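You operate a simulated robot arm through the tools that you are given. There is no shell and no other tool.

Carry out the task below with a simulated robot arm. There is one attempt and no reset: what you move stays moved.

## Task
Join the green section to the green handle with the rings in line.
Fine: the ferrule cap comes off and stays on the bench; put the yellow guard on the tip.

The check looks at the end state, three seconds after you hand in, the way a careful person would. Anything else that was tipped, shoved, dropped, spilled or broken makes it a failure. A push-on lid holds only when it is set on centred and level and pressed home; a screw cap is set on level and turned clockwise until tight.

## Robot
A 6-joint arm with a two-finger parallel gripper on a trunk, on a base that moves. Base frame: it is fixed to the floor where the robot stands at the start and does not move with it; the origin is under the middle of the robot, x ahead of it, y to its left, z up. Units: m, degrees, N and s.
It reaches about 1.066 m from its shoulder. Its first joint turns from -166.0 to 166.0 degrees. Places, roughly: ferrule cap (3x3x9 cm) [2, -1.1, 1.1]; ferrule of the handle section [2, -1.1, 1.1]; rod bench [2, -1.3, 0.8]; rod section [2, -1.25, 1]; tip guard [2.25, -0.75, 1]; tip of the green section [2, -1.4, 1]. Payload 3.91 kg.
The TCP is the grasp point between the finger pads, 0.03 m short of the fingertips. In the tool frame z runs along the fingers and y along their closing line. The gripper opens to 0.11 m. The fingers are 0.02 m wide and 0.01 m thick; the gripper's body (0.048 by 0.112 m) begins 0.055 m behind the TCP.
Orientation is that of the tool frame in the base frame, as a unit quaternion [w, x, y, z]. With the fingers straight down and closing along the base's y, the tool's x points along the base's -x, its y along +y and its z along -z.

## Interface
- The arm moves only by the tool apply_moves. Its argument "increments" is one flat list of numbers, 6 for each row, row after row: the shift along the base's x, y, z in units of 400 mm (1.0 is 400 mm), then the turn, a rotation vector about the base's x, y, z in units of 45 degrees (1.0 is 45 degrees). In form: [dx, dy, dz, rx, ry, rz, dx, dy, dz, rx, ry, rz, ...]. A call has 1 to 20 rows; each row is the pose to reach, as a shift and turn from the pose commanded when the call began. "gripper" is the finger opening in m, from 0 to 0.11, set as the call begins (left out, the last holds). A call with a number of a shift or a turn outside -1 to 1 is refused whole. A row lasts 0.2 s, in which the tool goes at most 0.05 m and 8.6 degrees; a call with a longer step from one row to the next is refused whole, and so is a gripper value outside its range. Where a pose cannot be reached the arm comes as near as it can. A force on the tool above 40 N (or 10 N above the force at the start of the call, whichever is more), or a blocked arm, ends the call early, and 0.2 s more pass. The fingers move at their own pace (about 0.153 m/s each) and stop on an object; they squeeze with about 32 N. The grip force told is the motor's: it shows also when the fingers shut on nothing. Time passes only in rows, and 0.2 s behind the last, so rows that repeat a pose let the fingers close. It gives the time, the measured TCP pose, the force on the tool (base axes), the opening and the grip force at its end, in the units of the frame above (readings bear some noise), with the torque about the TCP (base axes, N m) and any sound that the robot's microphone picked up.
- Cameras (640 x 400 px; columns grow to the right, rows downward): "scene" is now at [0.2213, 0.2218, 1.3833]; the picture's right is [-0.15, -0.99, 0.00], its down [-0.42, 0.06, -0.90] and it looks along [0.90, -0.13, -0.43] (base axes); focal length 282 px, centre (320, 200). "wrist" rides on the gripper at [0.072, 0.017, -0.103] in the tool frame; the picture's right is [-0.23, 0.97, 0.00], its down [-0.76, -0.18, -0.62] and it looks along [-0.61, -0.14, 0.78] (tool axes); focal length 222 px, centre (320, 200). There is no depth. A picture from a camera that has moved, and an enlarged one, comes with that camera's place and axes in the base frame and with its lens.
- camera(camera): a new picture of that camera. No time passes.
- roll_base(legs): drives the robot by 1 to 6 legs, each [ahead, turn to the left] in m and degrees, along the robot's own axes; the way and the turn of a leg run together, so that a leg with both is an arc; at most 1.5 m and 180 degrees a leg. The arm and the cameras ride along, it lands a little off, and it stops where it bumps. It gives what a move gives.
- pan_tilt(pan, tilt): turns the head with the scene camera to pan (to the left, within 120 degrees either way) and tilt (down, from -29 to 69), counted from straight ahead of the robot. It gives what a move gives.
- zoom(camera, box): a new picture of the part [left, top, right, bottom] of that camera's present view, enlarged. No time passes.
- sign_off(): hands the job in; it is judged then, once.

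Nothing tells you exact positions but the pictures and the camera data. Unless the task says otherwise, let go and move clear before handing in.

The tools are called after ">>>" by a JSON object that holds its "op" and its "data". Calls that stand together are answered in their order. apply_moves: Moves the arm, as the interface text tells. Its arguments: {"type":"object","properties":{"increments":{"type":"array"},"gripper":{"type":"number"}},"required":["increments"]} The other tools are called the same way: roll_base (legs) drives the base; pan_tilt (pan, tilt) turns the head that bears the scene camera; camera (camera) takes a picture; zoom (camera, box) takes an enlarged picture of a part of a camera's view; sign_off () hands the job in.

At the start:

```text
time: 0.0
tcp_pos: [0.6152, 0.1701, 1.209]
tool_rot: [0.0, 0.0, 1.0, 0.0]
force: [-0.1, 0.7, 0.4]
torque: [-0.02, 0.01, 0.01]
finger_gap: 0.1102
gripper_force: 0.0
robot x, y, heading: [0.0018, -0.0003, 0.1]
head pan, tilt (commanded): [-8.5, 25.2]
```

scene: 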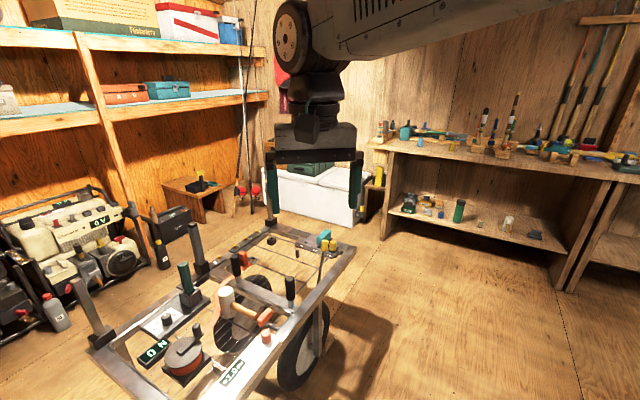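
wrist: 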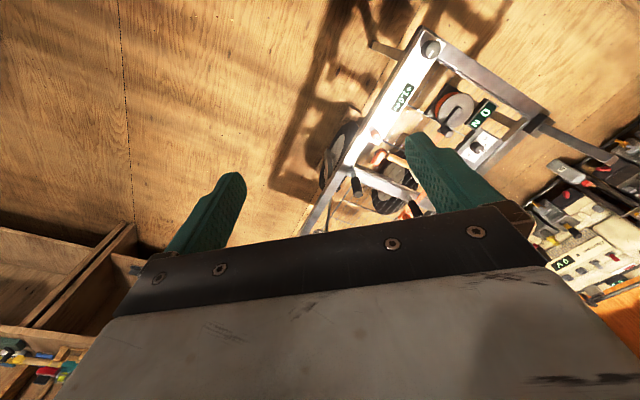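

I see a garden shed with a trolley in front of me and a rod bench ahead on the right. I'll zoom in on the bench before driving.

>>> {"op": "zoom", "data": {"camera": "scene", "box": [360, 60, 640, 235]}}

>>> {"op": "zoom", "data": {"camera": "scene", "box": [460, 80, 640, 192]}}

```text
2.29 times, centred on (500, 148) of scene
camera zoom: at [0.2213, 0.2218, 1.3833], right [-0.15, -0.99, 0.0], down [-0.42, 0.06, -0.9], along [0.9, -0.13, -0.43], focal length 645 px, centre (-91, 320)
```

zoom: 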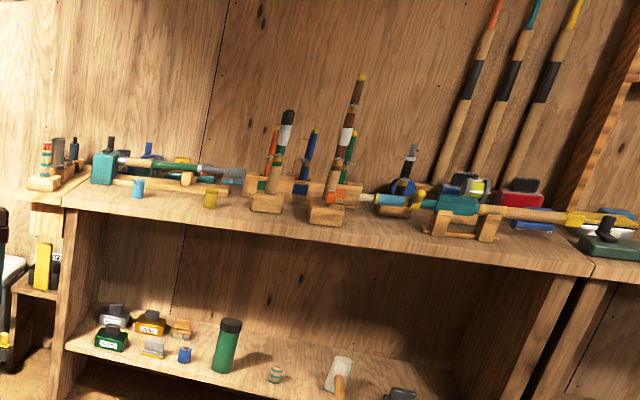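

```text
3.56 times, centred on (550, 136) of scene
camera zoom: at [0.2213, 0.2218, 1.3833], right [-0.15, -0.99, 0.0], down [-0.42, 0.06, -0.9], along [0.9, -0.13, -0.43], focal length 1004 px, centre (-498, 428)
```

zoom: 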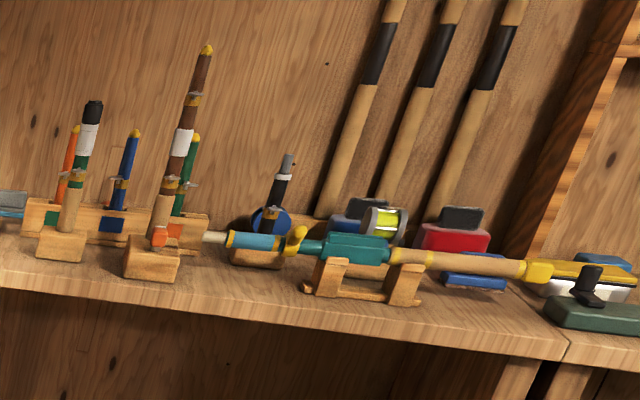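

The bench holds several rods, stands and a rack of coloured sections. I'll turn the head to the right to see the way to it and get a better view.

>>> {"op": "pan_tilt", "data": {"pan": -45, "tilt": 30}}

>>> {"op": "camera", "data": {"camera": "scene"}}

```text
time: 1.0
tcp_pos: [0.6155, 0.171, 1.2089]
tool_rot: [0.0, -0.001, 1.0, -0.001]
force: [0.5, -0.4, 0.2]
torque: [0.04, 0.02, 0.04]
finger_gap: 0.11
gripper_force: 0.1
robot x, y, heading: [0.001, 0.001, 0.1]
head pan, tilt (commanded): [-45.0, 30.0]
```

```text
taken
camera scene: at [0.1942, 0.1715, 1.3757], right [-0.71, -0.71, 0.0], down [-0.35, 0.35, -0.87], along [0.61, -0.61, -0.5], focal length 282 px, centre (320, 200)
```

scene: 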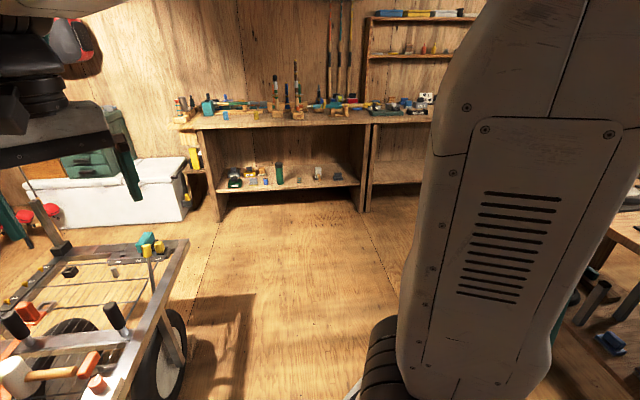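

The bench seems to be turned about 40 degrees to my right, with open floor in between. I'll check the dark ribbed thing by the arm, low in the picture, before I drive.

>>> {"op": "pan_tilt", "data": {"pan": -40, "tilt": 65}}

>>> {"op": "camera", "data": {"camera": "scene"}}

>>> {"op": "pan_tilt", "data": {"pan": -100, "tilt": 40}}

>>> {"op": "camera", "data": {"camera": "scene"}}

```text
time: 2.0
tcp_pos: [0.6153, 0.1694, 1.2088]
tool_rot: [-0.001, 0.0, 1.0, 0.0]
force: [0.1, 0.4, 0.0]
torque: [-0.01, 0.0, 0.0]
finger_gap: 0.1099
gripper_force: 0.1
robot x, y, heading: [-0.0002, -0.001, -0.2]
head pan, tilt (commanded): [-40.0, 65.0]
```

```text
taken
camera scene: at [0.1768, 0.1964, 1.3281], right [-0.64, -0.77, 0.0], down [-0.69, 0.58, -0.42], along [0.32, -0.27, -0.91], focal length 282 px, centre (320, 200)
```

scene: 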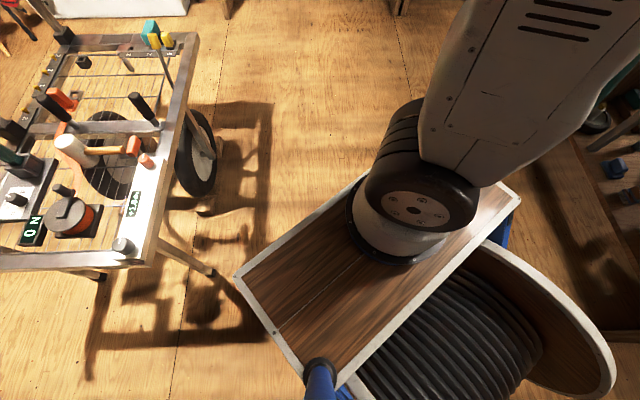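

```text
time: 3.3
tcp_pos: [0.6155, 0.1695, 1.2082]
tool_rot: [0.0, 0.0, 1.0, 0.0]
force: [0.5, 0.4, -0.4]
torque: [-0.01, -0.01, 0.01]
finger_gap: 0.1101
gripper_force: 0.0
robot x, y, heading: [0.001, 0.0028, 0.1]
head pan, tilt (commanded): [-100.0, 40.0]
```

```text
taken
camera scene: at [0.1155, 0.1517, 1.3603], right [-0.98, 0.17, 0.0], down [0.11, 0.63, -0.77], along [-0.13, -0.75, -0.64], focal length 282 px, centre (320, 200)
```

scene: 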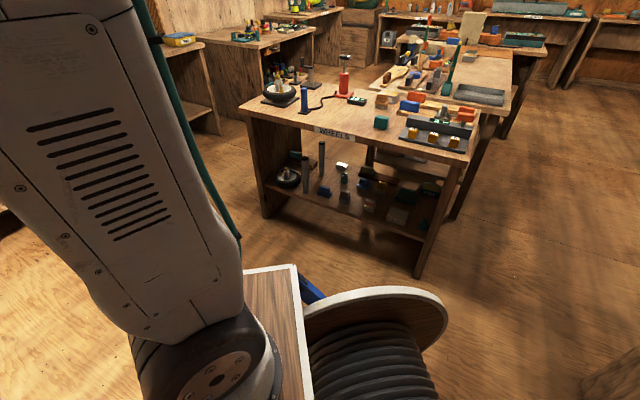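

That dark thing is my own arm mount, and the way to the bench is clear: the trolley is well to the left and the WHEELS table to the right. I'll turn right and drive partway.

>>> {"op": "roll_base", "data": {"legs": [[0, -40], [0.8, 0]]}}

>>> {"op": "pan_tilt", "data": {"pan": 0, "tilt": 30}}

>>> {"op": "camera", "data": {"camera": "scene"}}

```text
time: 9.5
tcp_pos: [1.1945, -0.7912, 1.2086]
tool_rot: [0.0, 0.345, 0.939, 0.0]
force: [0.4, -0.2, -0.1]
torque: [-0.02, 0.02, -0.01]
finger_gap: 0.1099
gripper_force: 0.0
robot x, y, heading: [0.614, -0.5257, -40.4]
head pan, tilt (commanded): [-100.0, 40.0]
```

```text
time: 11.3
tcp_pos: [1.1939, -0.7915, 1.2078]
tool_rot: [0.001, 0.344, 0.939, 0.0]
force: [0.7, 0.6, 0.3]
torque: [-0.02, 0.0, -0.01]
finger_gap: 0.1099
gripper_force: 0.0
robot x, y, heading: [0.6174, -0.5269, -40.2]
head pan, tilt (commanded): [0.0, 30.0]
```

```text
taken
camera scene: at [0.9353, -0.4866, 1.3756], right [-0.65, -0.76, 0.0], down [-0.38, 0.32, -0.87], along [0.66, -0.56, -0.5], focal length 282 px, centre (320, 200)
```

scene: 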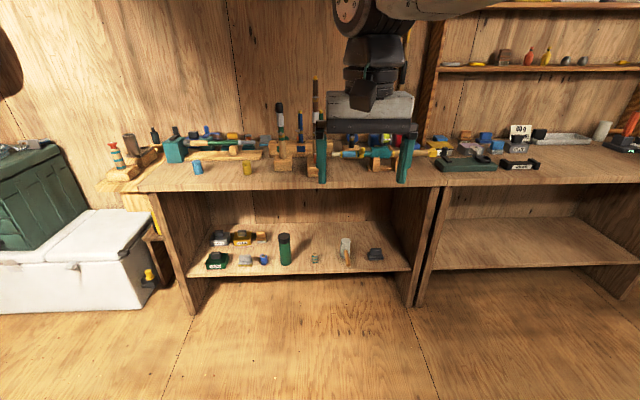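

The bench now lies square ahead of me. I'll zoom in on its items.

>>> {"op": "zoom", "data": {"camera": "scene", "box": [100, 90, 280, 202]}}

>>> {"op": "zoom", "data": {"camera": "scene", "box": [230, 80, 390, 180]}}

>>> {"op": "zoom", "data": {"camera": "scene", "box": [340, 100, 500, 200]}}

>>> {"op": "camera", "data": {"camera": "wrist"}}

```text
3.56 times, centred on (190, 146) of scene
camera zoom: at [0.9353, -0.4866, 1.3756], right [-0.65, -0.76, 0.0], down [-0.38, 0.32, -0.87], along [0.66, -0.56, -0.5], focal length 1004 px, centre (782, 392)
```

zoom: 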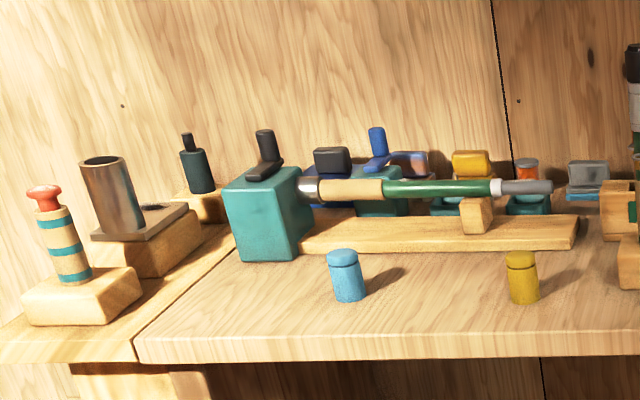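

```text
4.00 times, centred on (310, 130) of scene
camera zoom: at [0.9353, -0.4866, 1.3756], right [-0.65, -0.76, 0.0], down [-0.38, 0.32, -0.87], along [0.66, -0.56, -0.5], focal length 1129 px, centre (360, 480)
```

zoom: 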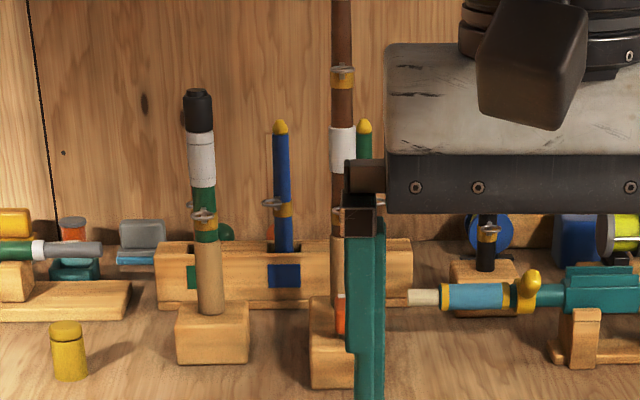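

```text
4.00 times, centred on (420, 150) of scene
camera zoom: at [0.9353, -0.4866, 1.3756], right [-0.65, -0.76, 0.0], down [-0.38, 0.32, -0.87], along [0.66, -0.56, -0.5], focal length 1129 px, centre (-80, 400)
```

zoom: 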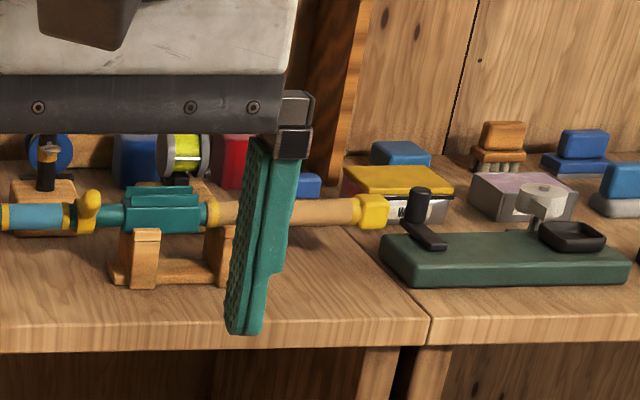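

```text
taken
camera wrist: at [1.1499, -0.7328, 1.3127], right [0.8, 0.6, 0.0], down [0.47, -0.63, 0.62], along [0.37, -0.5, -0.78], focal length 222 px, centre (320, 200)
```

wrist: 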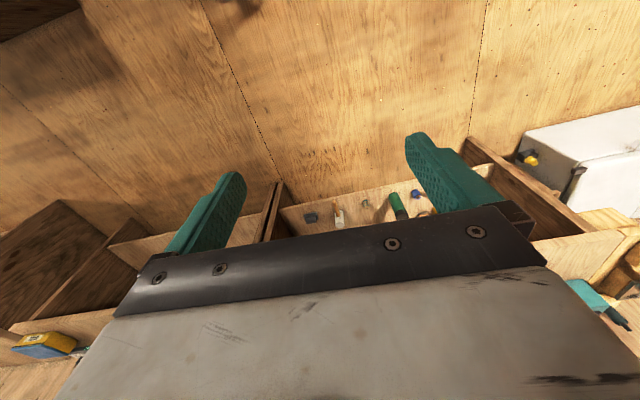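

The green-banded handle stands in a wooden block with a dark cap on top, and the green section is in the rack behind the gripper. Before shifting left and closer I'll look to the left for clearance.

>>> {"op": "pan_tilt", "data": {"pan": 45, "tilt": 45}}

>>> {"op": "camera", "data": {"camera": "scene"}}

```text
time: 12.4
tcp_pos: [1.194, -0.7921, 1.209]
tool_rot: [0.0, 0.344, 0.939, 0.0]
force: [0.0, 0.0, -1.2]
torque: [0.01, 0.02, 0.02]
finger_gap: 0.1101
gripper_force: 0.2
robot x, y, heading: [0.6153, -0.5225, -40.3]
head pan, tilt (commanded): [45.0, 45.0]
```

```text
taken
camera scene: at [0.9474, -0.4215, 1.3531], right [0.08, -1.0, 0.0], down [-0.7, -0.06, -0.71], along [0.7, 0.06, -0.71], focal length 282 px, centre (320, 200)
```

scene: 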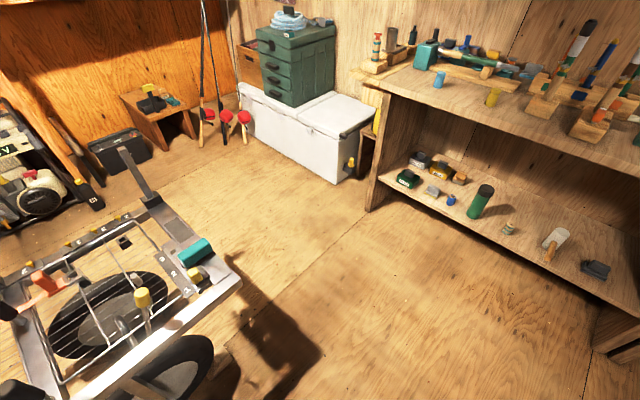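

The trolley corner is well clear of the path. I'll turn 25 degrees left, drive 0.5 m, then square up to the bench again.

>>> {"op": "roll_base", "data": {"legs": [[0, 25], [0.5, 0], [0, -24.7]]}}

>>> {"op": "pan_tilt", "data": {"pan": 0, "tilt": 30}}

>>> {"op": "camera", "data": {"camera": "scene"}}

>>> {"op": "camera", "data": {"camera": "wrist"}}

```text
time: 17.9
tcp_pos: [1.6727, -0.9182, 1.2083]
tool_rot: [0.0, 0.341, 0.94, 0.0]
force: [0.3, 0.6, 1.4]
torque: [-0.01, 0.03, -0.03]
finger_gap: 0.1099
gripper_force: 0.0
robot x, y, heading: [1.0915, -0.6531, -40.1]
head pan, tilt (commanded): [45.0, 45.0]
```

```text
time: 19.0
tcp_pos: [1.6726, -0.9185, 1.2092]
tool_rot: [0.0, 0.341, 0.94, 0.0]
force: [0.2, 1.0, -0.6]
torque: [0.01, -0.05, 0.01]
finger_gap: 0.1098
gripper_force: 0.1
robot x, y, heading: [1.092, -0.6558, -39.8]
head pan, tilt (commanded): [0.0, 30.0]
```

```text
taken
camera scene: at [1.4109, -0.6155, 1.3756], right [-0.64, -0.77, 0.0], down [-0.38, 0.32, -0.87], along [0.66, -0.56, -0.5], focal length 282 px, centre (320, 200)
```

scene: 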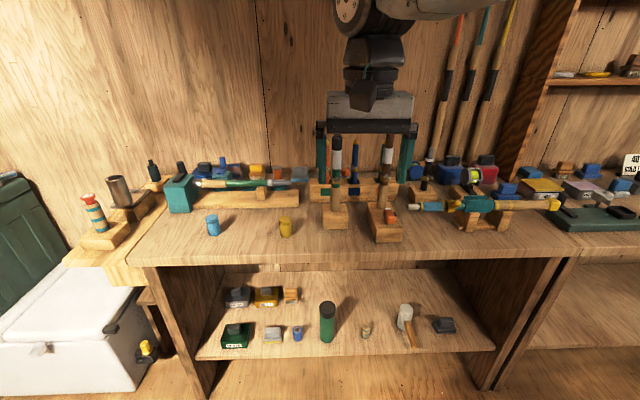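

```text
taken
camera wrist: at [1.6272, -0.8599, 1.3127], right [0.8, 0.6, 0.0], down [0.47, -0.63, 0.62], along [0.37, -0.5, -0.78], focal length 222 px, centre (320, 200)
```

wrist: 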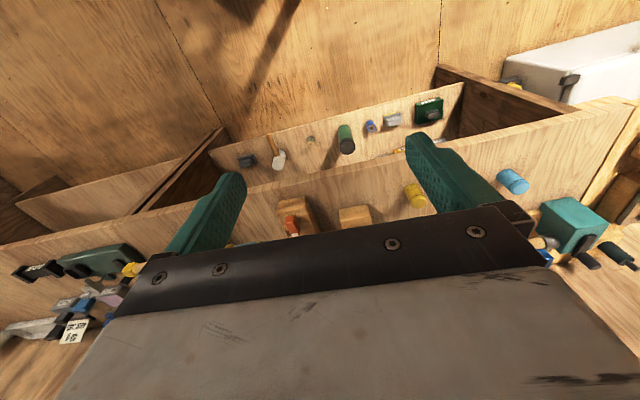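

I'm now close to the bench, but the gripper blocks the view of the rack. I'll swing the arm up and to the right to get a clear picture.

>>> {"op": "apply_moves", "data": {"increments": [-0.06, -0.07, 0.03, 0, 0, 0, -0.12, -0.14, 0.06, 0, 0, 0, -0.18, -0.21, 0.09, 0, 0, 0, -0.24, -0.28, 0.12, 0, 0, 0, -0.3, -0.35, 0.15, 0, 0, 0, -0.36, -0.42, 0.18, 0, 0, 0, -0.42, -0.49, 0.21, 0, 0, 0, -0.48, -0.56, 0.24, 0, 0, 0, -0.54, -0.63, 0.27, 0, 0, 0, -0.6, -0.7, 0.3, 0, 0, 0]}}

>>> {"op": "camera", "data": {"camera": "scene"}}

```text
time: 21.2
tcp_pos: [1.4318, -1.1994, 1.3307]
tool_rot: [-0.001, 0.34, 0.94, 0.0]
force: [0.0, 1.1, -0.1]
torque: [-0.02, 0.01, 0.0]
finger_gap: 0.1099
gripper_force: 0.1
robot x, y, heading: [1.0887, -0.6535, -40.1]
head pan, tilt (commanded): [0.0, 30.0]
```

```text
taken
camera scene: at [1.4109, -0.6152, 1.3756], right [-0.64, -0.77, 0.0], down [-0.38, 0.32, -0.87], along [0.66, -0.56, -0.5], focal length 282 px, centre (320, 200)
```

scene: 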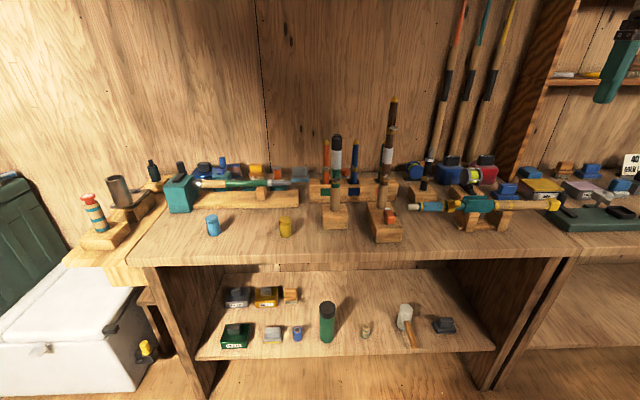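

The view is now clear, so I'll zoom in on the rack, the handles and the left side.

>>> {"op": "zoom", "data": {"camera": "scene", "box": [290, 80, 450, 250]}}

>>> {"op": "zoom", "data": {"camera": "scene", "box": [300, 120, 380, 170]}}

>>> {"op": "zoom", "data": {"camera": "scene", "box": [300, 165, 420, 245]}}

>>> {"op": "zoom", "data": {"camera": "scene", "box": [150, 145, 310, 245]}}

>>> {"op": "zoom", "data": {"camera": "scene", "box": [360, 85, 440, 135]}}

```text
2.35 times, centred on (370, 165) of scene
camera zoom: at [1.4109, -0.6152, 1.3756], right [-0.64, -0.77, 0.0], down [-0.38, 0.32, -0.87], along [0.66, -0.56, -0.5], focal length 664 px, centre (202, 282)
```

zoom: 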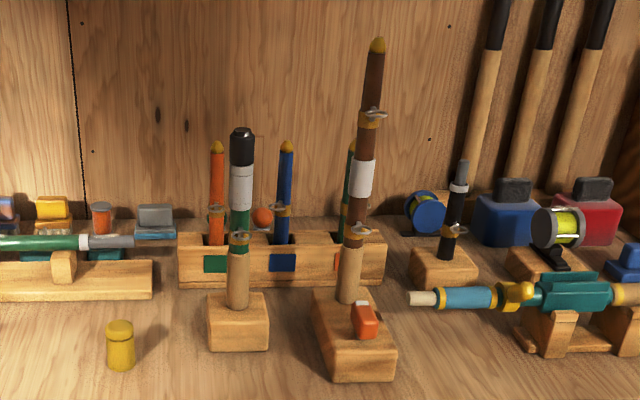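

```text
8.00 times, centred on (340, 145) of scene
camera zoom: at [1.4109, -0.6152, 1.3756], right [-0.64, -0.77, 0.0], down [-0.38, 0.32, -0.87], along [0.66, -0.56, -0.5], focal length 2259 px, centre (160, 640)
```

zoom: 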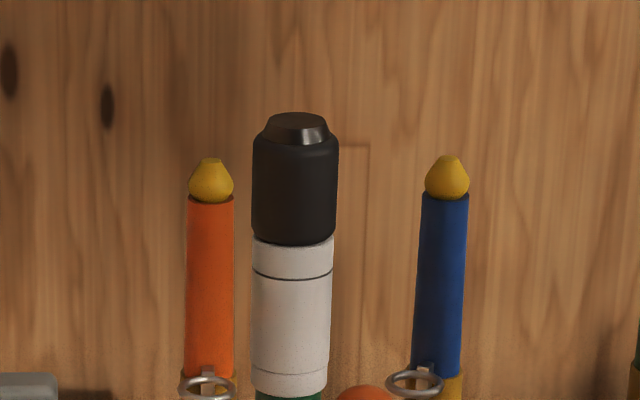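

```text
5.00 times, centred on (360, 205) of scene
camera zoom: at [1.4109, -0.6152, 1.3756], right [-0.64, -0.77, 0.0], down [-0.38, 0.32, -0.87], along [0.66, -0.56, -0.5], focal length 1412 px, centre (120, 175)
```

zoom: 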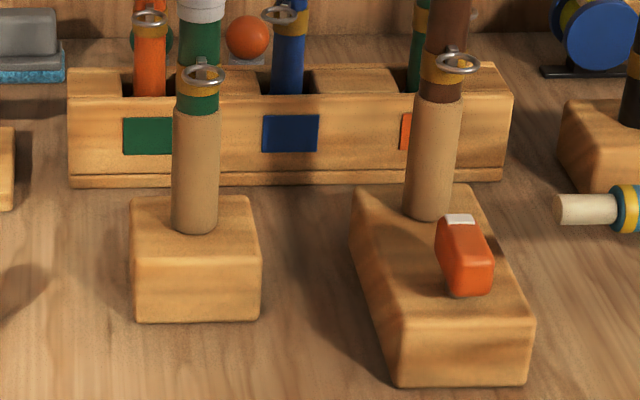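

```text
4.00 times, centred on (230, 195) of scene
camera zoom: at [1.4109, -0.6152, 1.3756], right [-0.64, -0.77, 0.0], down [-0.38, 0.32, -0.87], along [0.66, -0.56, -0.5], focal length 1129 px, centre (680, 220)
```

zoom: 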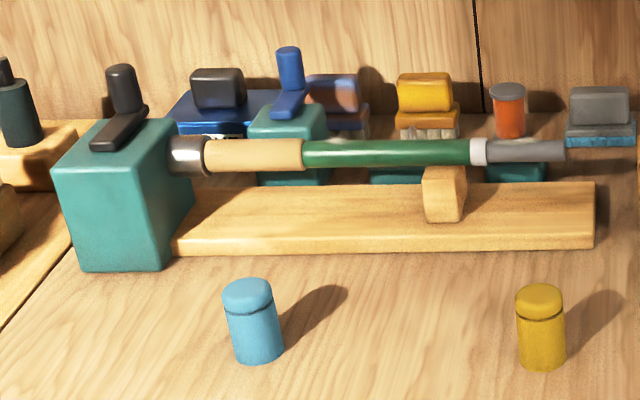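

```text
8.00 times, centred on (400, 110) of scene
camera zoom: at [1.4109, -0.6152, 1.3756], right [-0.64, -0.77, 0.0], down [-0.38, 0.32, -0.87], along [0.66, -0.56, -0.5], focal length 2259 px, centre (-320, 920)
```

zoom: 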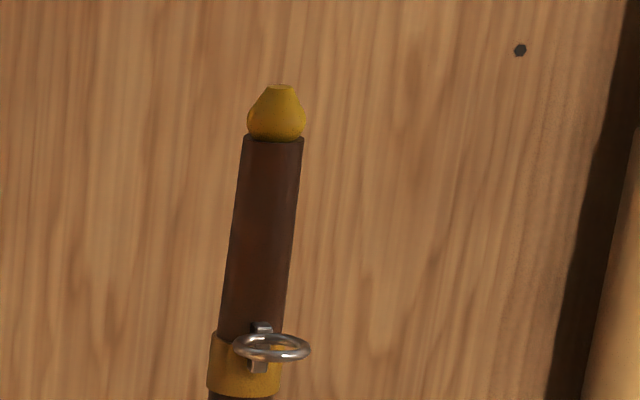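

The bench top is at about z 0.856. The capped green handle is at about (1.96, -1.14). The rack labels are swapped, so the green section is in the right-hand slot behind the brown rod, and the yellow guard stands on the bench to the left. I'll drive 0.2 m closer for better reach.

>>> {"op": "roll_base", "data": {"legs": [[0.2, 0]]}}

>>> {"op": "pan_tilt", "data": {"pan": 0, "tilt": 35}}

>>> {"op": "camera", "data": {"camera": "scene"}}

```text
time: 22.8
tcp_pos: [1.5883, -1.3259, 1.3296]
tool_rot: [0.0, 0.338, 0.941, 0.0]
force: [0.2, -0.2, 0.3]
torque: [0.02, -0.02, -0.03]
finger_gap: 0.1099
gripper_force: 0.1
robot x, y, heading: [1.2408, -0.7818, -39.5]
head pan, tilt (commanded): [0.0, 30.0]
```

```text
time: 23.4
tcp_pos: [1.5879, -1.3251, 1.3286]
tool_rot: [0.0, 0.338, 0.941, 0.0]
force: [-0.6, 0.3, -0.3]
torque: [0.02, 0.01, 0.0]
finger_gap: 0.1101
gripper_force: 0.0
robot x, y, heading: [1.2482, -0.7791, -39.3]
head pan, tilt (commanded): [0.0, 35.0]
```

```text
taken
camera scene: at [1.5621, -0.7396, 1.3679], right [-0.64, -0.77, 0.0], down [-0.44, 0.37, -0.82], along [0.63, -0.52, -0.57], focal length 282 px, centre (320, 200)
```

scene: 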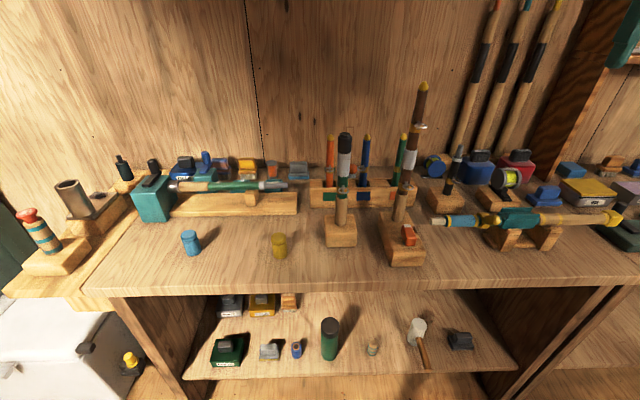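

I'm closer now. I'll zoom in on the handle ring, the green section and the guard so I can measure them.

>>> {"op": "zoom", "data": {"camera": "scene", "box": [310, 125, 374, 165]}}

>>> {"op": "zoom", "data": {"camera": "scene", "box": [310, 170, 374, 210]}}

>>> {"op": "zoom", "data": {"camera": "scene", "box": [375, 125, 439, 165]}}

>>> {"op": "zoom", "data": {"camera": "scene", "box": [375, 165, 439, 205]}}

>>> {"op": "zoom", "data": {"camera": "scene", "box": [248, 225, 312, 265]}}

```text
10.00 times, centred on (342, 145) of scene
camera zoom: at [1.5621, -0.7396, 1.3679], right [-0.64, -0.77, 0.0], down [-0.44, 0.37, -0.82], along [0.63, -0.52, -0.57], focal length 2823 px, centre (100, 750)
```

zoom: 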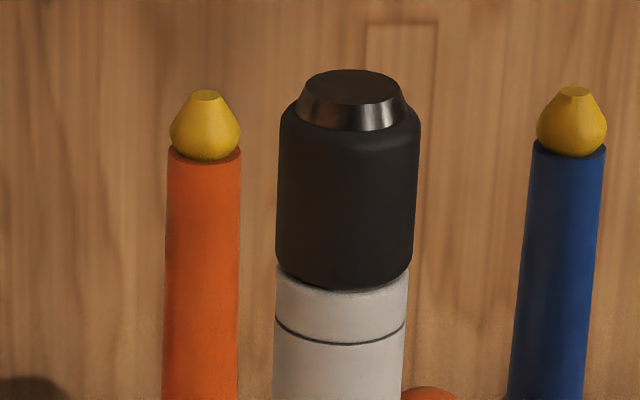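

```text
10.00 times, centred on (342, 190) of scene
camera zoom: at [1.5621, -0.7396, 1.3679], right [-0.64, -0.77, 0.0], down [-0.44, 0.37, -0.82], along [0.63, -0.52, -0.57], focal length 2823 px, centre (100, 300)
```

zoom: 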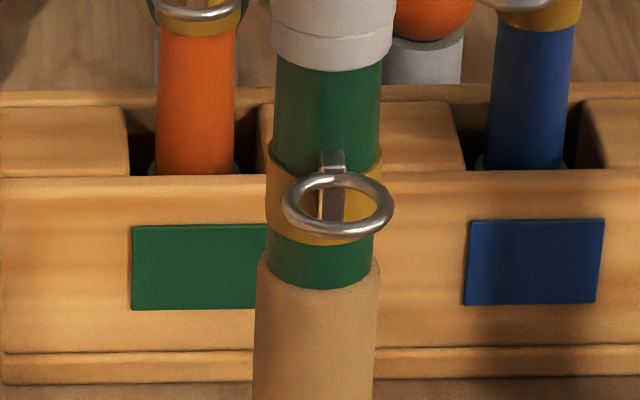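

```text
10.00 times, centred on (407, 145) of scene
camera zoom: at [1.5621, -0.7396, 1.3679], right [-0.64, -0.77, 0.0], down [-0.44, 0.37, -0.82], along [0.63, -0.52, -0.57], focal length 2823 px, centre (-550, 750)
```

zoom: 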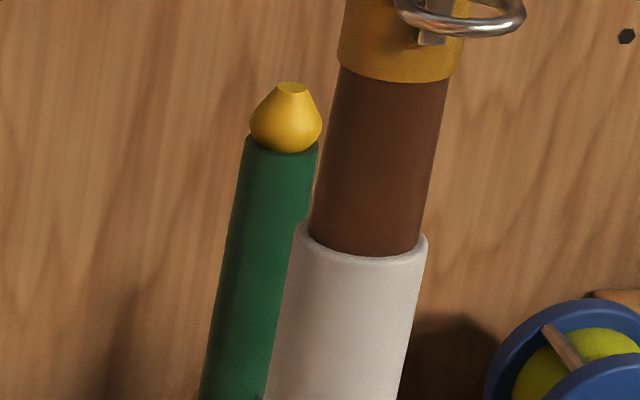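

```text
10.00 times, centred on (407, 185) of scene
camera zoom: at [1.5621, -0.7396, 1.3679], right [-0.64, -0.77, 0.0], down [-0.44, 0.37, -0.82], along [0.63, -0.52, -0.57], focal length 2823 px, centre (-550, 350)
```

zoom: 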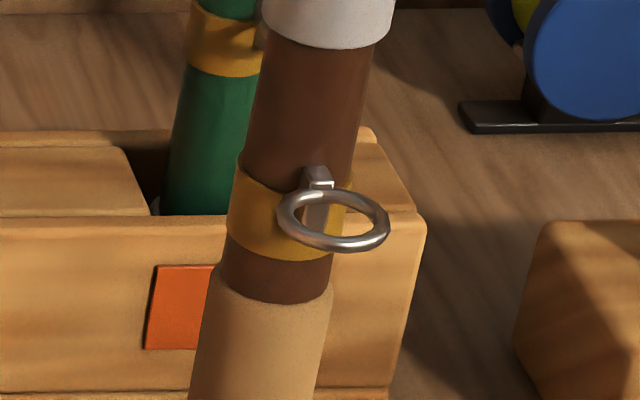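

```text
10.00 times, centred on (280, 245) of scene
camera zoom: at [1.5621, -0.7396, 1.3679], right [-0.64, -0.77, 0.0], down [-0.44, 0.37, -0.82], along [0.63, -0.52, -0.57], focal length 2823 px, centre (720, -250)
```

zoom: 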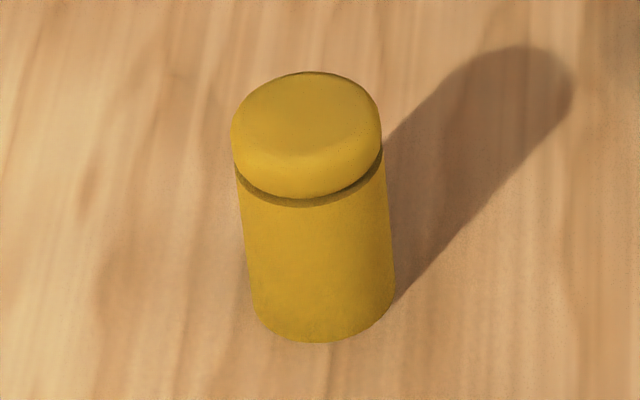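

The handle's axis is at about (1.963, -1.137), its cap top at z 1.143 and its ring faces me. The green section's ring isn't visible from here. I'll move the gripper high above the handle to test reach and look with the wrist camera.

>>> {"op": "apply_moves", "data": {"increments": [0.094, 0.047, 0.01, 0, 0, 0, 0.188, 0.094, 0.02, 0, 0, 0, 0.281, 0.141, 0.03, 0, 0, 0, 0.375, 0.188, 0.04, 0, 0, 0, 0.469, 0.235, 0.05, 0, 0, 0, 0.5625, 0.282, 0.06, 0, 0, 0, 0.656, 0.329, 0.07, 0, 0, 0, 0.75, 0.376, 0.08, 0, 0, 0, 0.844, 0.423, 0.09, 0, 0, 0, 0.9375, 0.47, 0.1, 0, 0, 0, 0.9375, 0.47, 0.1, 0, 0, 0]}}

>>> {"op": "camera", "data": {"camera": "wrist"}}

>>> {"op": "camera", "data": {"camera": "scene"}}

```text
time: 25.8
tcp_pos: [1.9645, -1.139, 1.3695]
tool_rot: [0.0, 0.338, 0.941, 0.0]
force: [-1.1, -0.5, -0.6]
torque: [0.02, 0.03, 0.03]
finger_gap: 0.1096
gripper_force: 0.0
robot x, y, heading: [1.2439, -0.7809, -39.8]
head pan, tilt (commanded): [0.0, 35.0]
```

```text
taken
camera wrist: at [1.9178, -1.0808, 1.4725], right [0.8, 0.61, 0.0], down [0.47, -0.62, 0.62], along [0.38, -0.5, -0.78], focal length 222 px, centre (320, 200)
```

wrist: 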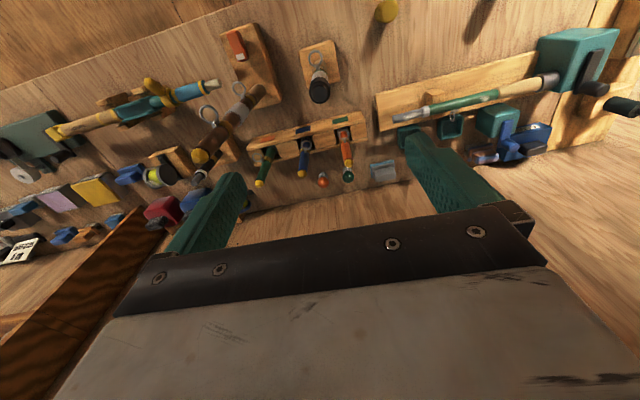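

```text
taken
camera scene: at [1.5622, -0.7395, 1.3679], right [-0.64, -0.77, 0.0], down [-0.44, 0.37, -0.82], along [0.63, -0.52, -0.57], focal length 282 px, centre (320, 200)
```

scene: 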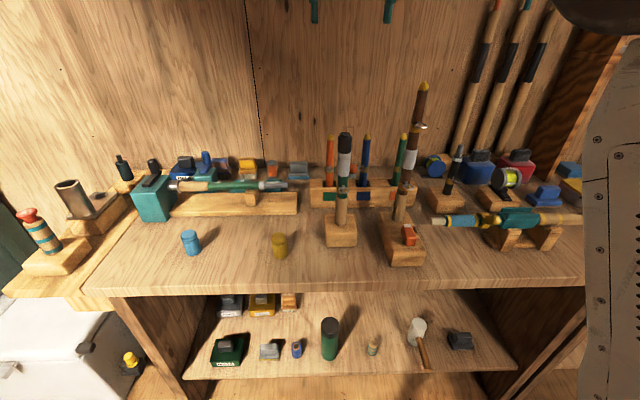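

The arm reaches well over the handle, and the wrist camera shows the bench from above, upside down. I'll zoom in on the handle, the section and the rack in that view.

>>> {"op": "zoom", "data": {"camera": "wrist", "box": [280, 40, 360, 110]}}

>>> {"op": "zoom", "data": {"camera": "wrist", "box": [240, 110, 376, 195]}}

>>> {"op": "zoom", "data": {"camera": "wrist", "box": [170, 20, 290, 180]}}

```text
5.71 times, centred on (320, 75) of wrist
camera zoom: at [1.9178, -1.0808, 1.4725], right [0.8, 0.61, 0.0], down [0.47, -0.62, 0.62], along [0.38, -0.5, -0.78], focal length 1269 px, centre (320, 914)
```

zoom: 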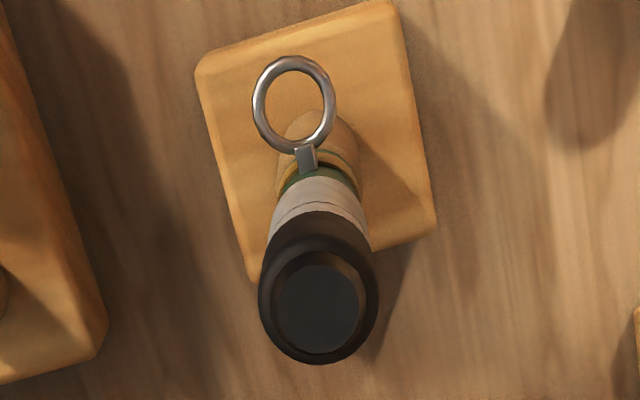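

```text
4.71 times, centred on (308, 152) of wrist
camera zoom: at [1.9178, -1.0808, 1.4725], right [0.8, 0.61, 0.0], down [0.47, -0.62, 0.62], along [0.38, -0.5, -0.78], focal length 1045 px, centre (376, 424)
```

zoom: 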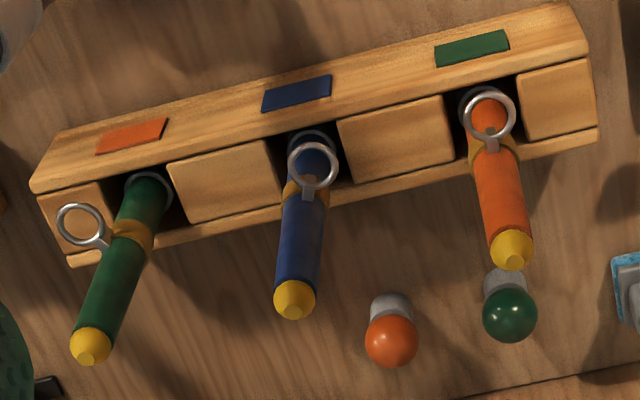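

```text
2.50 times, centred on (230, 100) of wrist
camera zoom: at [1.9178, -1.0808, 1.4725], right [0.8, 0.61, 0.0], down [0.47, -0.62, 0.62], along [0.38, -0.5, -0.78], focal length 555 px, centre (545, 450)
```

zoom: 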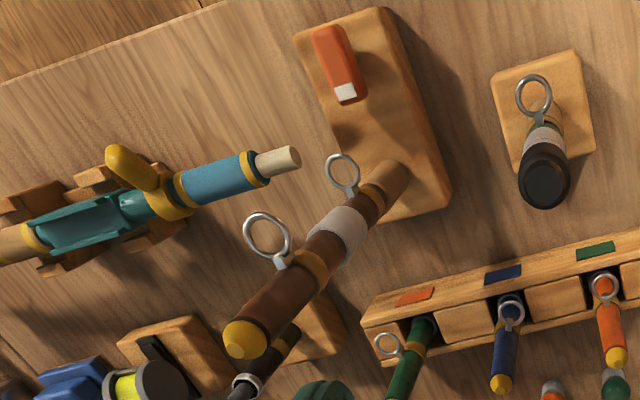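

The rings are measurable now: the handle's ring points straight at me, at azimuth about 140.6°. The green section, axis at about (1.981, -1.380), has its ring at about 178°, so it needs about -37° of turn. First I'll lower toward the cap and check centring.

>>> {"op": "apply_moves", "data": {"increments": [0, 0, -0.1, 0, 0, 0, 0, 0, -0.2, 0, 0, 0, 0, 0, -0.3, 0, 0, 0, 0, 0, -0.37, 0, 0, 0, 0, 0, -0.37, 0, 0, 0], "gripper": 0.08}}

>>> {"op": "camera", "data": {"camera": "wrist"}}

>>> {"op": "zoom", "data": {"camera": "scene", "box": [300, 100, 396, 160]}}

```text
time: 27.0
tcp_pos: [1.9635, -1.1394, 1.2202]
tool_rot: [0.0, 0.338, 0.941, 0.0]
force: [-0.2, 0.2, 0.1]
torque: [0.03, 0.01, 0.02]
finger_gap: 0.0802
gripper_force: 0.1
robot x, y, heading: [1.2439, -0.7824, -39.6]
head pan, tilt (commanded): [0.0, 35.0]
```

```text
taken
camera wrist: at [1.9175, -1.0813, 1.3241], right [0.79, 0.61, 0.0], down [0.47, -0.62, 0.62], along [0.38, -0.5, -0.78], focal length 222 px, centre (320, 200)
```

wrist: 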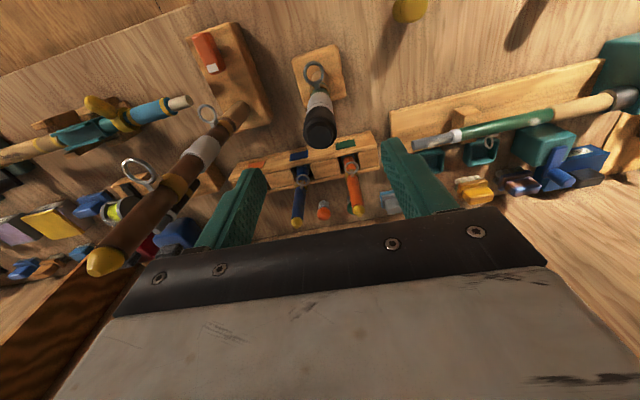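

```text
6.67 times, centred on (348, 130) of scene
camera zoom: at [1.5622, -0.7395, 1.3679], right [-0.64, -0.77, 0.0], down [-0.44, 0.37, -0.82], along [0.63, -0.52, -0.57], focal length 1882 px, centre (133, 667)
```

zoom: 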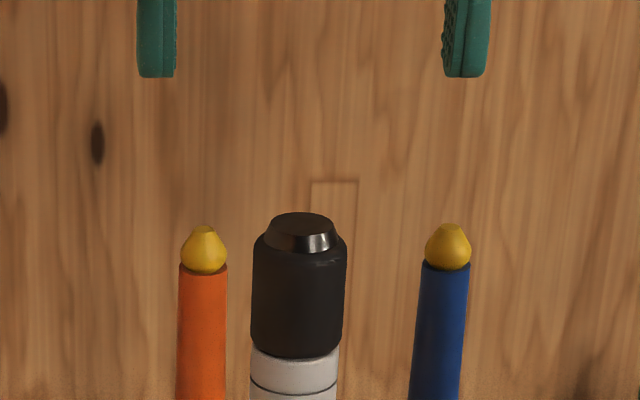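

Sideways centring looks good in the scene view. I'll zoom the wrist view to check the fore-and-aft centring on the cap.

>>> {"op": "zoom", "data": {"camera": "wrist", "box": [280, 55, 376, 155]}}

```text
4.00 times, centred on (328, 105) of wrist
camera zoom: at [1.9175, -1.0813, 1.3241], right [0.79, 0.61, 0.0], down [0.47, -0.62, 0.62], along [0.38, -0.5, -0.78], focal length 888 px, centre (288, 580)
```

zoom: 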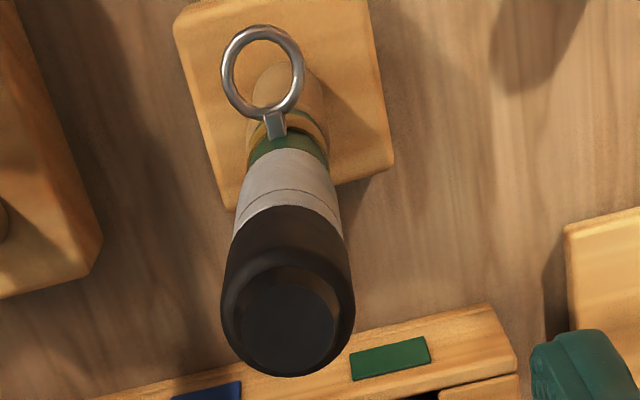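

The cap is centred within 2 mm. I'll lower to grip its black head and close.

>>> {"op": "apply_moves", "data": {"increments": [0.003, 0, -0.07, 0, 0, 0, 0.003, 0, -0.14, 0, 0, 0, 0.003, 0, -0.207, 0, 0, 0, 0.003, 0, -0.207, 0, 0, 0]}}

>>> {"op": "zoom", "data": {"camera": "scene", "box": [300, 110, 396, 170]}}

```text
time: 28.0
tcp_pos: [1.965, -1.1369, 1.1357]
tool_rot: [-0.001, 0.337, 0.942, -0.001]
force: [0.0, 0.1, 0.4]
torque: [-0.01, 0.0, -0.01]
finger_gap: 0.0798
gripper_force: 0.0
robot x, y, heading: [1.2425, -0.7825, -39.7]
head pan, tilt (commanded): [0.0, 35.0]
```

```text
6.67 times, centred on (348, 140) of scene
camera zoom: at [1.5622, -0.7395, 1.3679], right [-0.64, -0.77, 0.0], down [-0.44, 0.37, -0.82], along [0.63, -0.52, -0.57], focal length 1882 px, centre (133, 600)
```

zoom: 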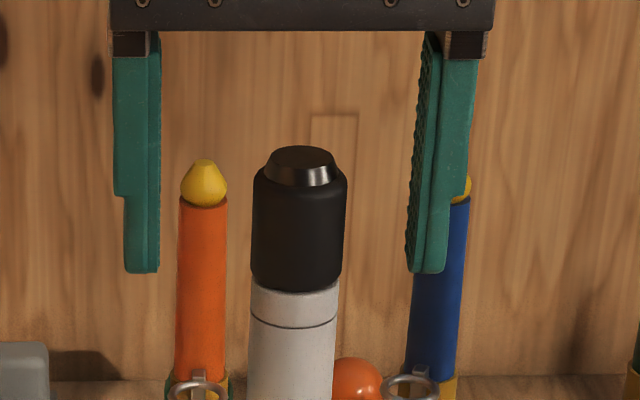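

The fingertips sit just above the bottom edge of the cap. I'll close now.

>>> {"op": "apply_moves", "data": {"increments": [0, 0, 0, 0, 0, 0, 0, 0, 0, 0, 0, 0, 0, 0, 0, 0, 0, 0], "gripper": 0.0}}

>>> {"op": "zoom", "data": {"camera": "scene", "box": [300, 110, 396, 170]}}

```text
time: 28.8
tcp_pos: [1.9642, -1.138, 1.1348]
tool_rot: [0.0, 0.34, 0.941, -0.001]
force: [-10.3, -10.6, -0.6]
torque: [-0.56, 0.5, -0.09]
finger_gap: 0.0286
gripper_force: 32.1
robot x, y, heading: [1.2472, -0.7804, -39.6]
head pan, tilt (commanded): [0.0, 35.0]
```

```text
6.67 times, centred on (348, 140) of scene
camera zoom: at [1.5618, -0.7403, 1.368], right [-0.64, -0.77, 0.0], down [-0.44, 0.37, -0.82], along [0.63, -0.52, -0.57], focal length 1882 px, centre (133, 600)
```

zoom: 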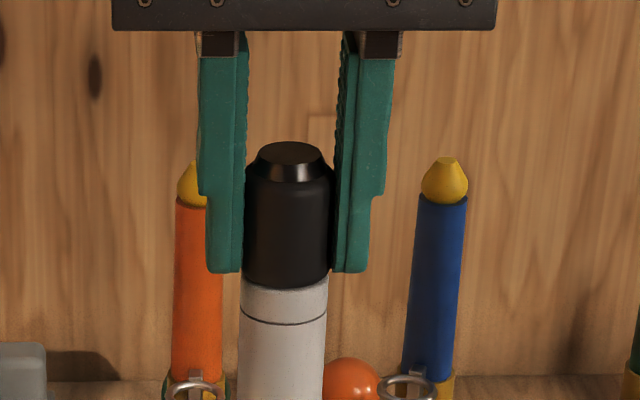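

The cap is gripped, but the side force of about 15 N shows I'm 2 mm off to the left. I'll shift right a little to relieve it.

>>> {"op": "apply_moves", "data": {"increments": [-0.0035, -0.0043, 0, 0, 0, 0, -0.0035, -0.0043, 0, 0, 0, 0]}}

```text
time: 29.4
tcp_pos: [1.9643, -1.1392, 1.1377]
tool_rot: [0.0, 0.338, 0.941, 0.001]
force: [-6.3, -0.4, -1.5]
torque: [-0.04, 0.38, -0.04]
finger_gap: 0.0284
gripper_force: 32.3
robot x, y, heading: [1.2442, -0.7831, -39.6]
head pan, tilt (commanded): [0.0, 35.0]
```

>>> {"op": "apply_moves", "data": {"increments": [-0.003, 0, 0, 0, 0, 0, -0.003, 0, 0, 0, 0, 0]}}

```text
time: 30.0
tcp_pos: [1.9624, -1.1388, 1.1388]
tool_rot: [0.0, 0.338, 0.941, 0.0]
force: [0.7, 0.9, -0.7]
torque: [-0.02, 0.01, 0.01]
finger_gap: 0.0287
gripper_force: 32.2
robot x, y, heading: [1.2428, -0.7831, -39.4]
head pan, tilt (commanded): [0.0, 35.0]
```

The side forces are gone. I'll pull up gently and watch the force and the handle.

>>> {"op": "apply_moves", "data": {"increments": [0, 0, 0.0125, 0, 0, 0, 0, 0, 0.025, 0, 0, 0]}}

>>> {"op": "zoom", "data": {"camera": "scene", "box": [300, 110, 396, 170]}}

>>> {"op": "zoom", "data": {"camera": "scene", "box": [300, 170, 396, 250]}}

```text
time: 30.6
tcp_pos: [1.9619, -1.1399, 1.1488]
tool_rot: [-0.001, 0.338, 0.941, 0.0]
force: [-0.8, 0.5, 0.3]
torque: [-0.02, -0.01, -0.03]
finger_gap: 0.0284
gripper_force: 31.8
robot x, y, heading: [1.2428, -0.7857, -39.6]
head pan, tilt (commanded): [0.0, 35.0]
```

```text
6.67 times, centred on (348, 140) of scene
camera zoom: at [1.5622, -0.7396, 1.3678], right [-0.64, -0.77, 0.0], down [-0.44, 0.37, -0.82], along [0.63, -0.52, -0.57], focal length 1882 px, centre (133, 600)
```

zoom: 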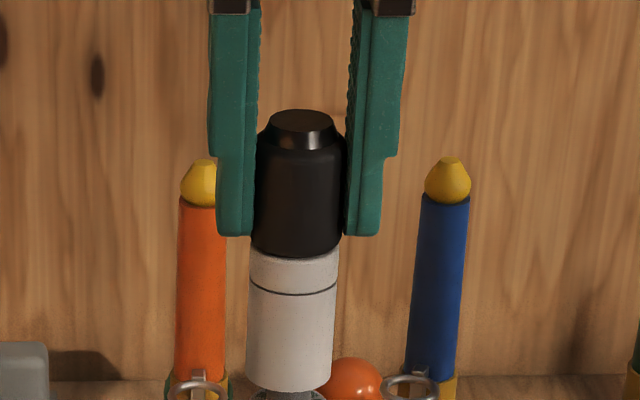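

```text
5.00 times, centred on (348, 210) of scene
camera zoom: at [1.5622, -0.7396, 1.3678], right [-0.64, -0.77, 0.0], down [-0.44, 0.37, -0.82], along [0.63, -0.52, -0.57], focal length 1412 px, centre (180, 150)
```

zoom: 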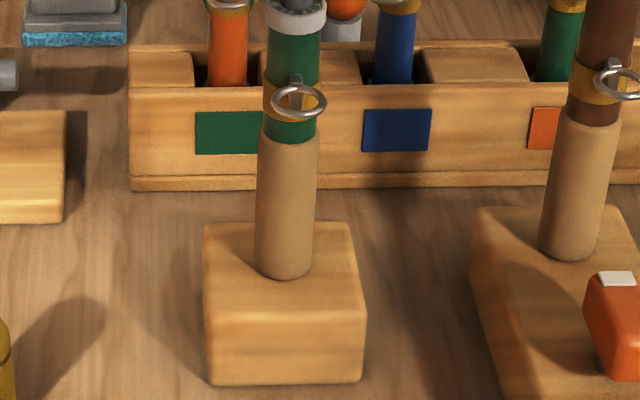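

The cap is a long sleeve, black head plus white skirt, and it lifts freely off a grey spigot while the handle and block stay put. I'll raise it clear and carry it left to the open bench between the two guards.

>>> {"op": "apply_moves", "data": {"increments": [0, 0, 0.07, 0, 0, 0, 0, 0, 0.15, 0, 0, 0, 0, 0, 0.23, 0, 0, 0, 0, 0, 0.3, 0, 0, 0, 0.05, 0.1, 0.3, 0, 0, 0, 0.1, 0.203, 0.3, 0, 0, 0, 0.15, 0.305, 0.3, 0, 0, 0, 0.2, 0.407, 0.3, 0, 0, 0, 0.25, 0.509, 0.3, 0, 0, 0, 0.299, 0.608, 0.3, 0, 0, 0, 0.299, 0.608, 0.3, 0, 0, 0]}}

>>> {"op": "camera", "data": {"camera": "scene"}}

>>> {"op": "camera", "data": {"camera": "wrist"}}

```text
time: 33.0
tcp_pos: [2.0825, -0.8961, 1.2653]
tool_rot: [0.0, 0.337, 0.941, 0.0]
force: [-0.1, 0.1, -0.5]
torque: [-0.01, 0.0, -0.01]
finger_gap: 0.0286
gripper_force: 31.8
robot x, y, heading: [1.2432, -0.782, -39.6]
head pan, tilt (commanded): [0.0, 35.0]
```

```text
taken
camera scene: at [1.5622, -0.7395, 1.3678], right [-0.64, -0.77, 0.0], down [-0.44, 0.37, -0.82], along [0.63, -0.52, -0.57], focal length 282 px, centre (320, 200)
```

scene: 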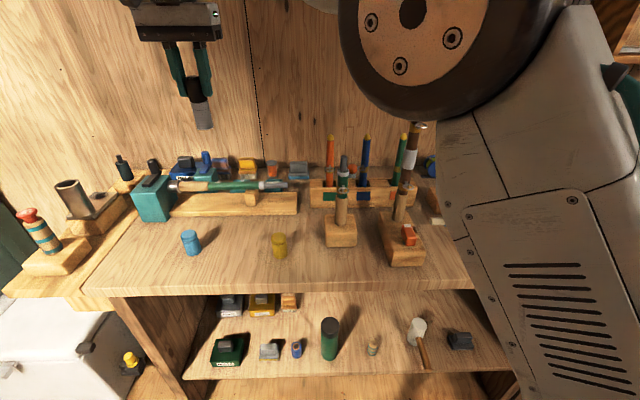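

```text
taken
camera wrist: at [2.037, -0.8373, 1.3696], right [0.8, 0.61, 0.0], down [0.47, -0.62, 0.62], along [0.38, -0.5, -0.78], focal length 222 px, centre (320, 200)
```

wrist: 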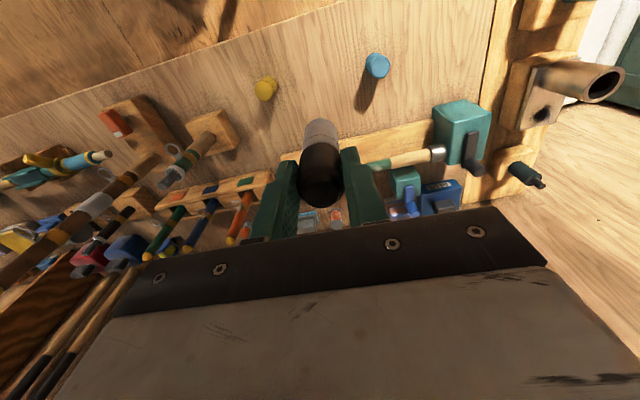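

The cap is free, and the exposed spigot on the handle is upright. I'll lower the cap toward the open bench.

>>> {"op": "apply_moves", "data": {"increments": [0, 0, -0.1, 0, 0, 0, 0, 0, -0.21, 0, 0, 0, 0, 0, -0.32, 0, 0, 0, 0, 0, -0.43, 0, 0, 0, 0, 0, -0.54, 0, 0, 0, 0, 0, -0.65, 0, 0, 0, 0, 0, -0.75, 0, 0, 0, 0, 0, -0.75, 0, 0, 0]}}

>>> {"op": "camera", "data": {"camera": "scene"}}

>>> {"op": "zoom", "data": {"camera": "scene", "box": [170, 180, 298, 260]}}

```text
time: 34.8
tcp_pos: [2.0833, -0.897, 0.9682]
tool_rot: [-0.001, 0.338, 0.941, 0.0]
force: [-0.7, 1.1, -0.5]
torque: [-0.01, -0.01, 0.02]
finger_gap: 0.0282
gripper_force: 32.1
robot x, y, heading: [1.244, -0.7833, -39.6]
head pan, tilt (commanded): [0.0, 35.0]
```

```text
taken
camera scene: at [1.5622, -0.7395, 1.3678], right [-0.64, -0.77, 0.0], down [-0.44, 0.37, -0.82], along [0.63, -0.52, -0.57], focal length 282 px, centre (320, 200)
```

scene: 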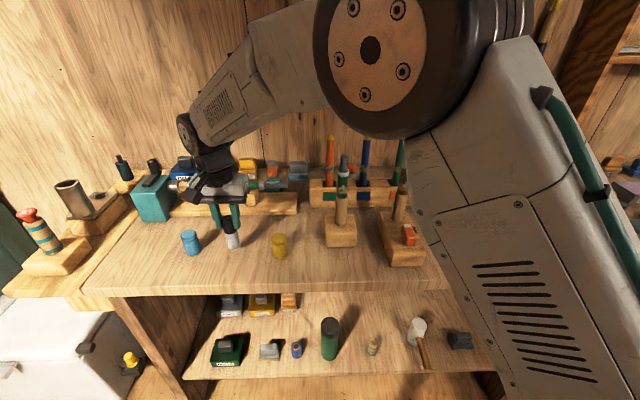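

```text
5.00 times, centred on (234, 220) of scene
camera zoom: at [1.5622, -0.7395, 1.3678], right [-0.64, -0.77, 0.0], down [-0.44, 0.37, -0.82], along [0.63, -0.52, -0.57], focal length 1412 px, centre (750, 100)
```

zoom: 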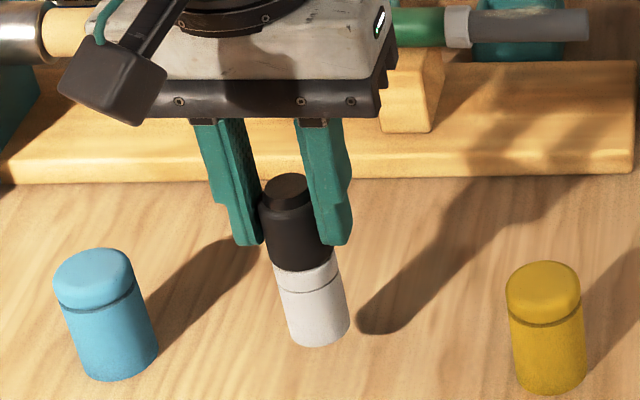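

The cap's bottom is about 2.8 cm above the bench. I'll lower in small steps and watch for contact.

>>> {"op": "apply_moves", "data": {"increments": [0, 0, -0.03, 0, 0, 0, 0, 0, -0.055, 0, 0, 0, 0, 0, -0.06, 0, 0, 0]}}

>>> {"op": "zoom", "data": {"camera": "scene", "box": [200, 210, 264, 250]}}

```text
time: 35.6
tcp_pos: [2.0806, -0.8952, 0.9462]
tool_rot: [0.0, 0.338, 0.941, 0.0]
force: [-0.1, -0.4, 0.1]
torque: [0.01, -0.01, 0.03]
finger_gap: 0.0277
gripper_force: 32.0
robot x, y, heading: [1.2436, -0.7824, -39.6]
head pan, tilt (commanded): [0.0, 35.0]
```

```text
10.00 times, centred on (232, 230) of scene
camera zoom: at [1.5622, -0.7395, 1.3678], right [-0.64, -0.77, 0.0], down [-0.44, 0.37, -0.82], along [0.63, -0.52, -0.57], focal length 2823 px, centre (1200, -100)
```

zoom: 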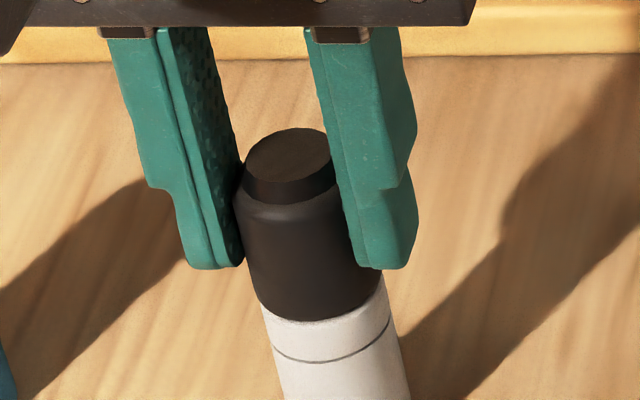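

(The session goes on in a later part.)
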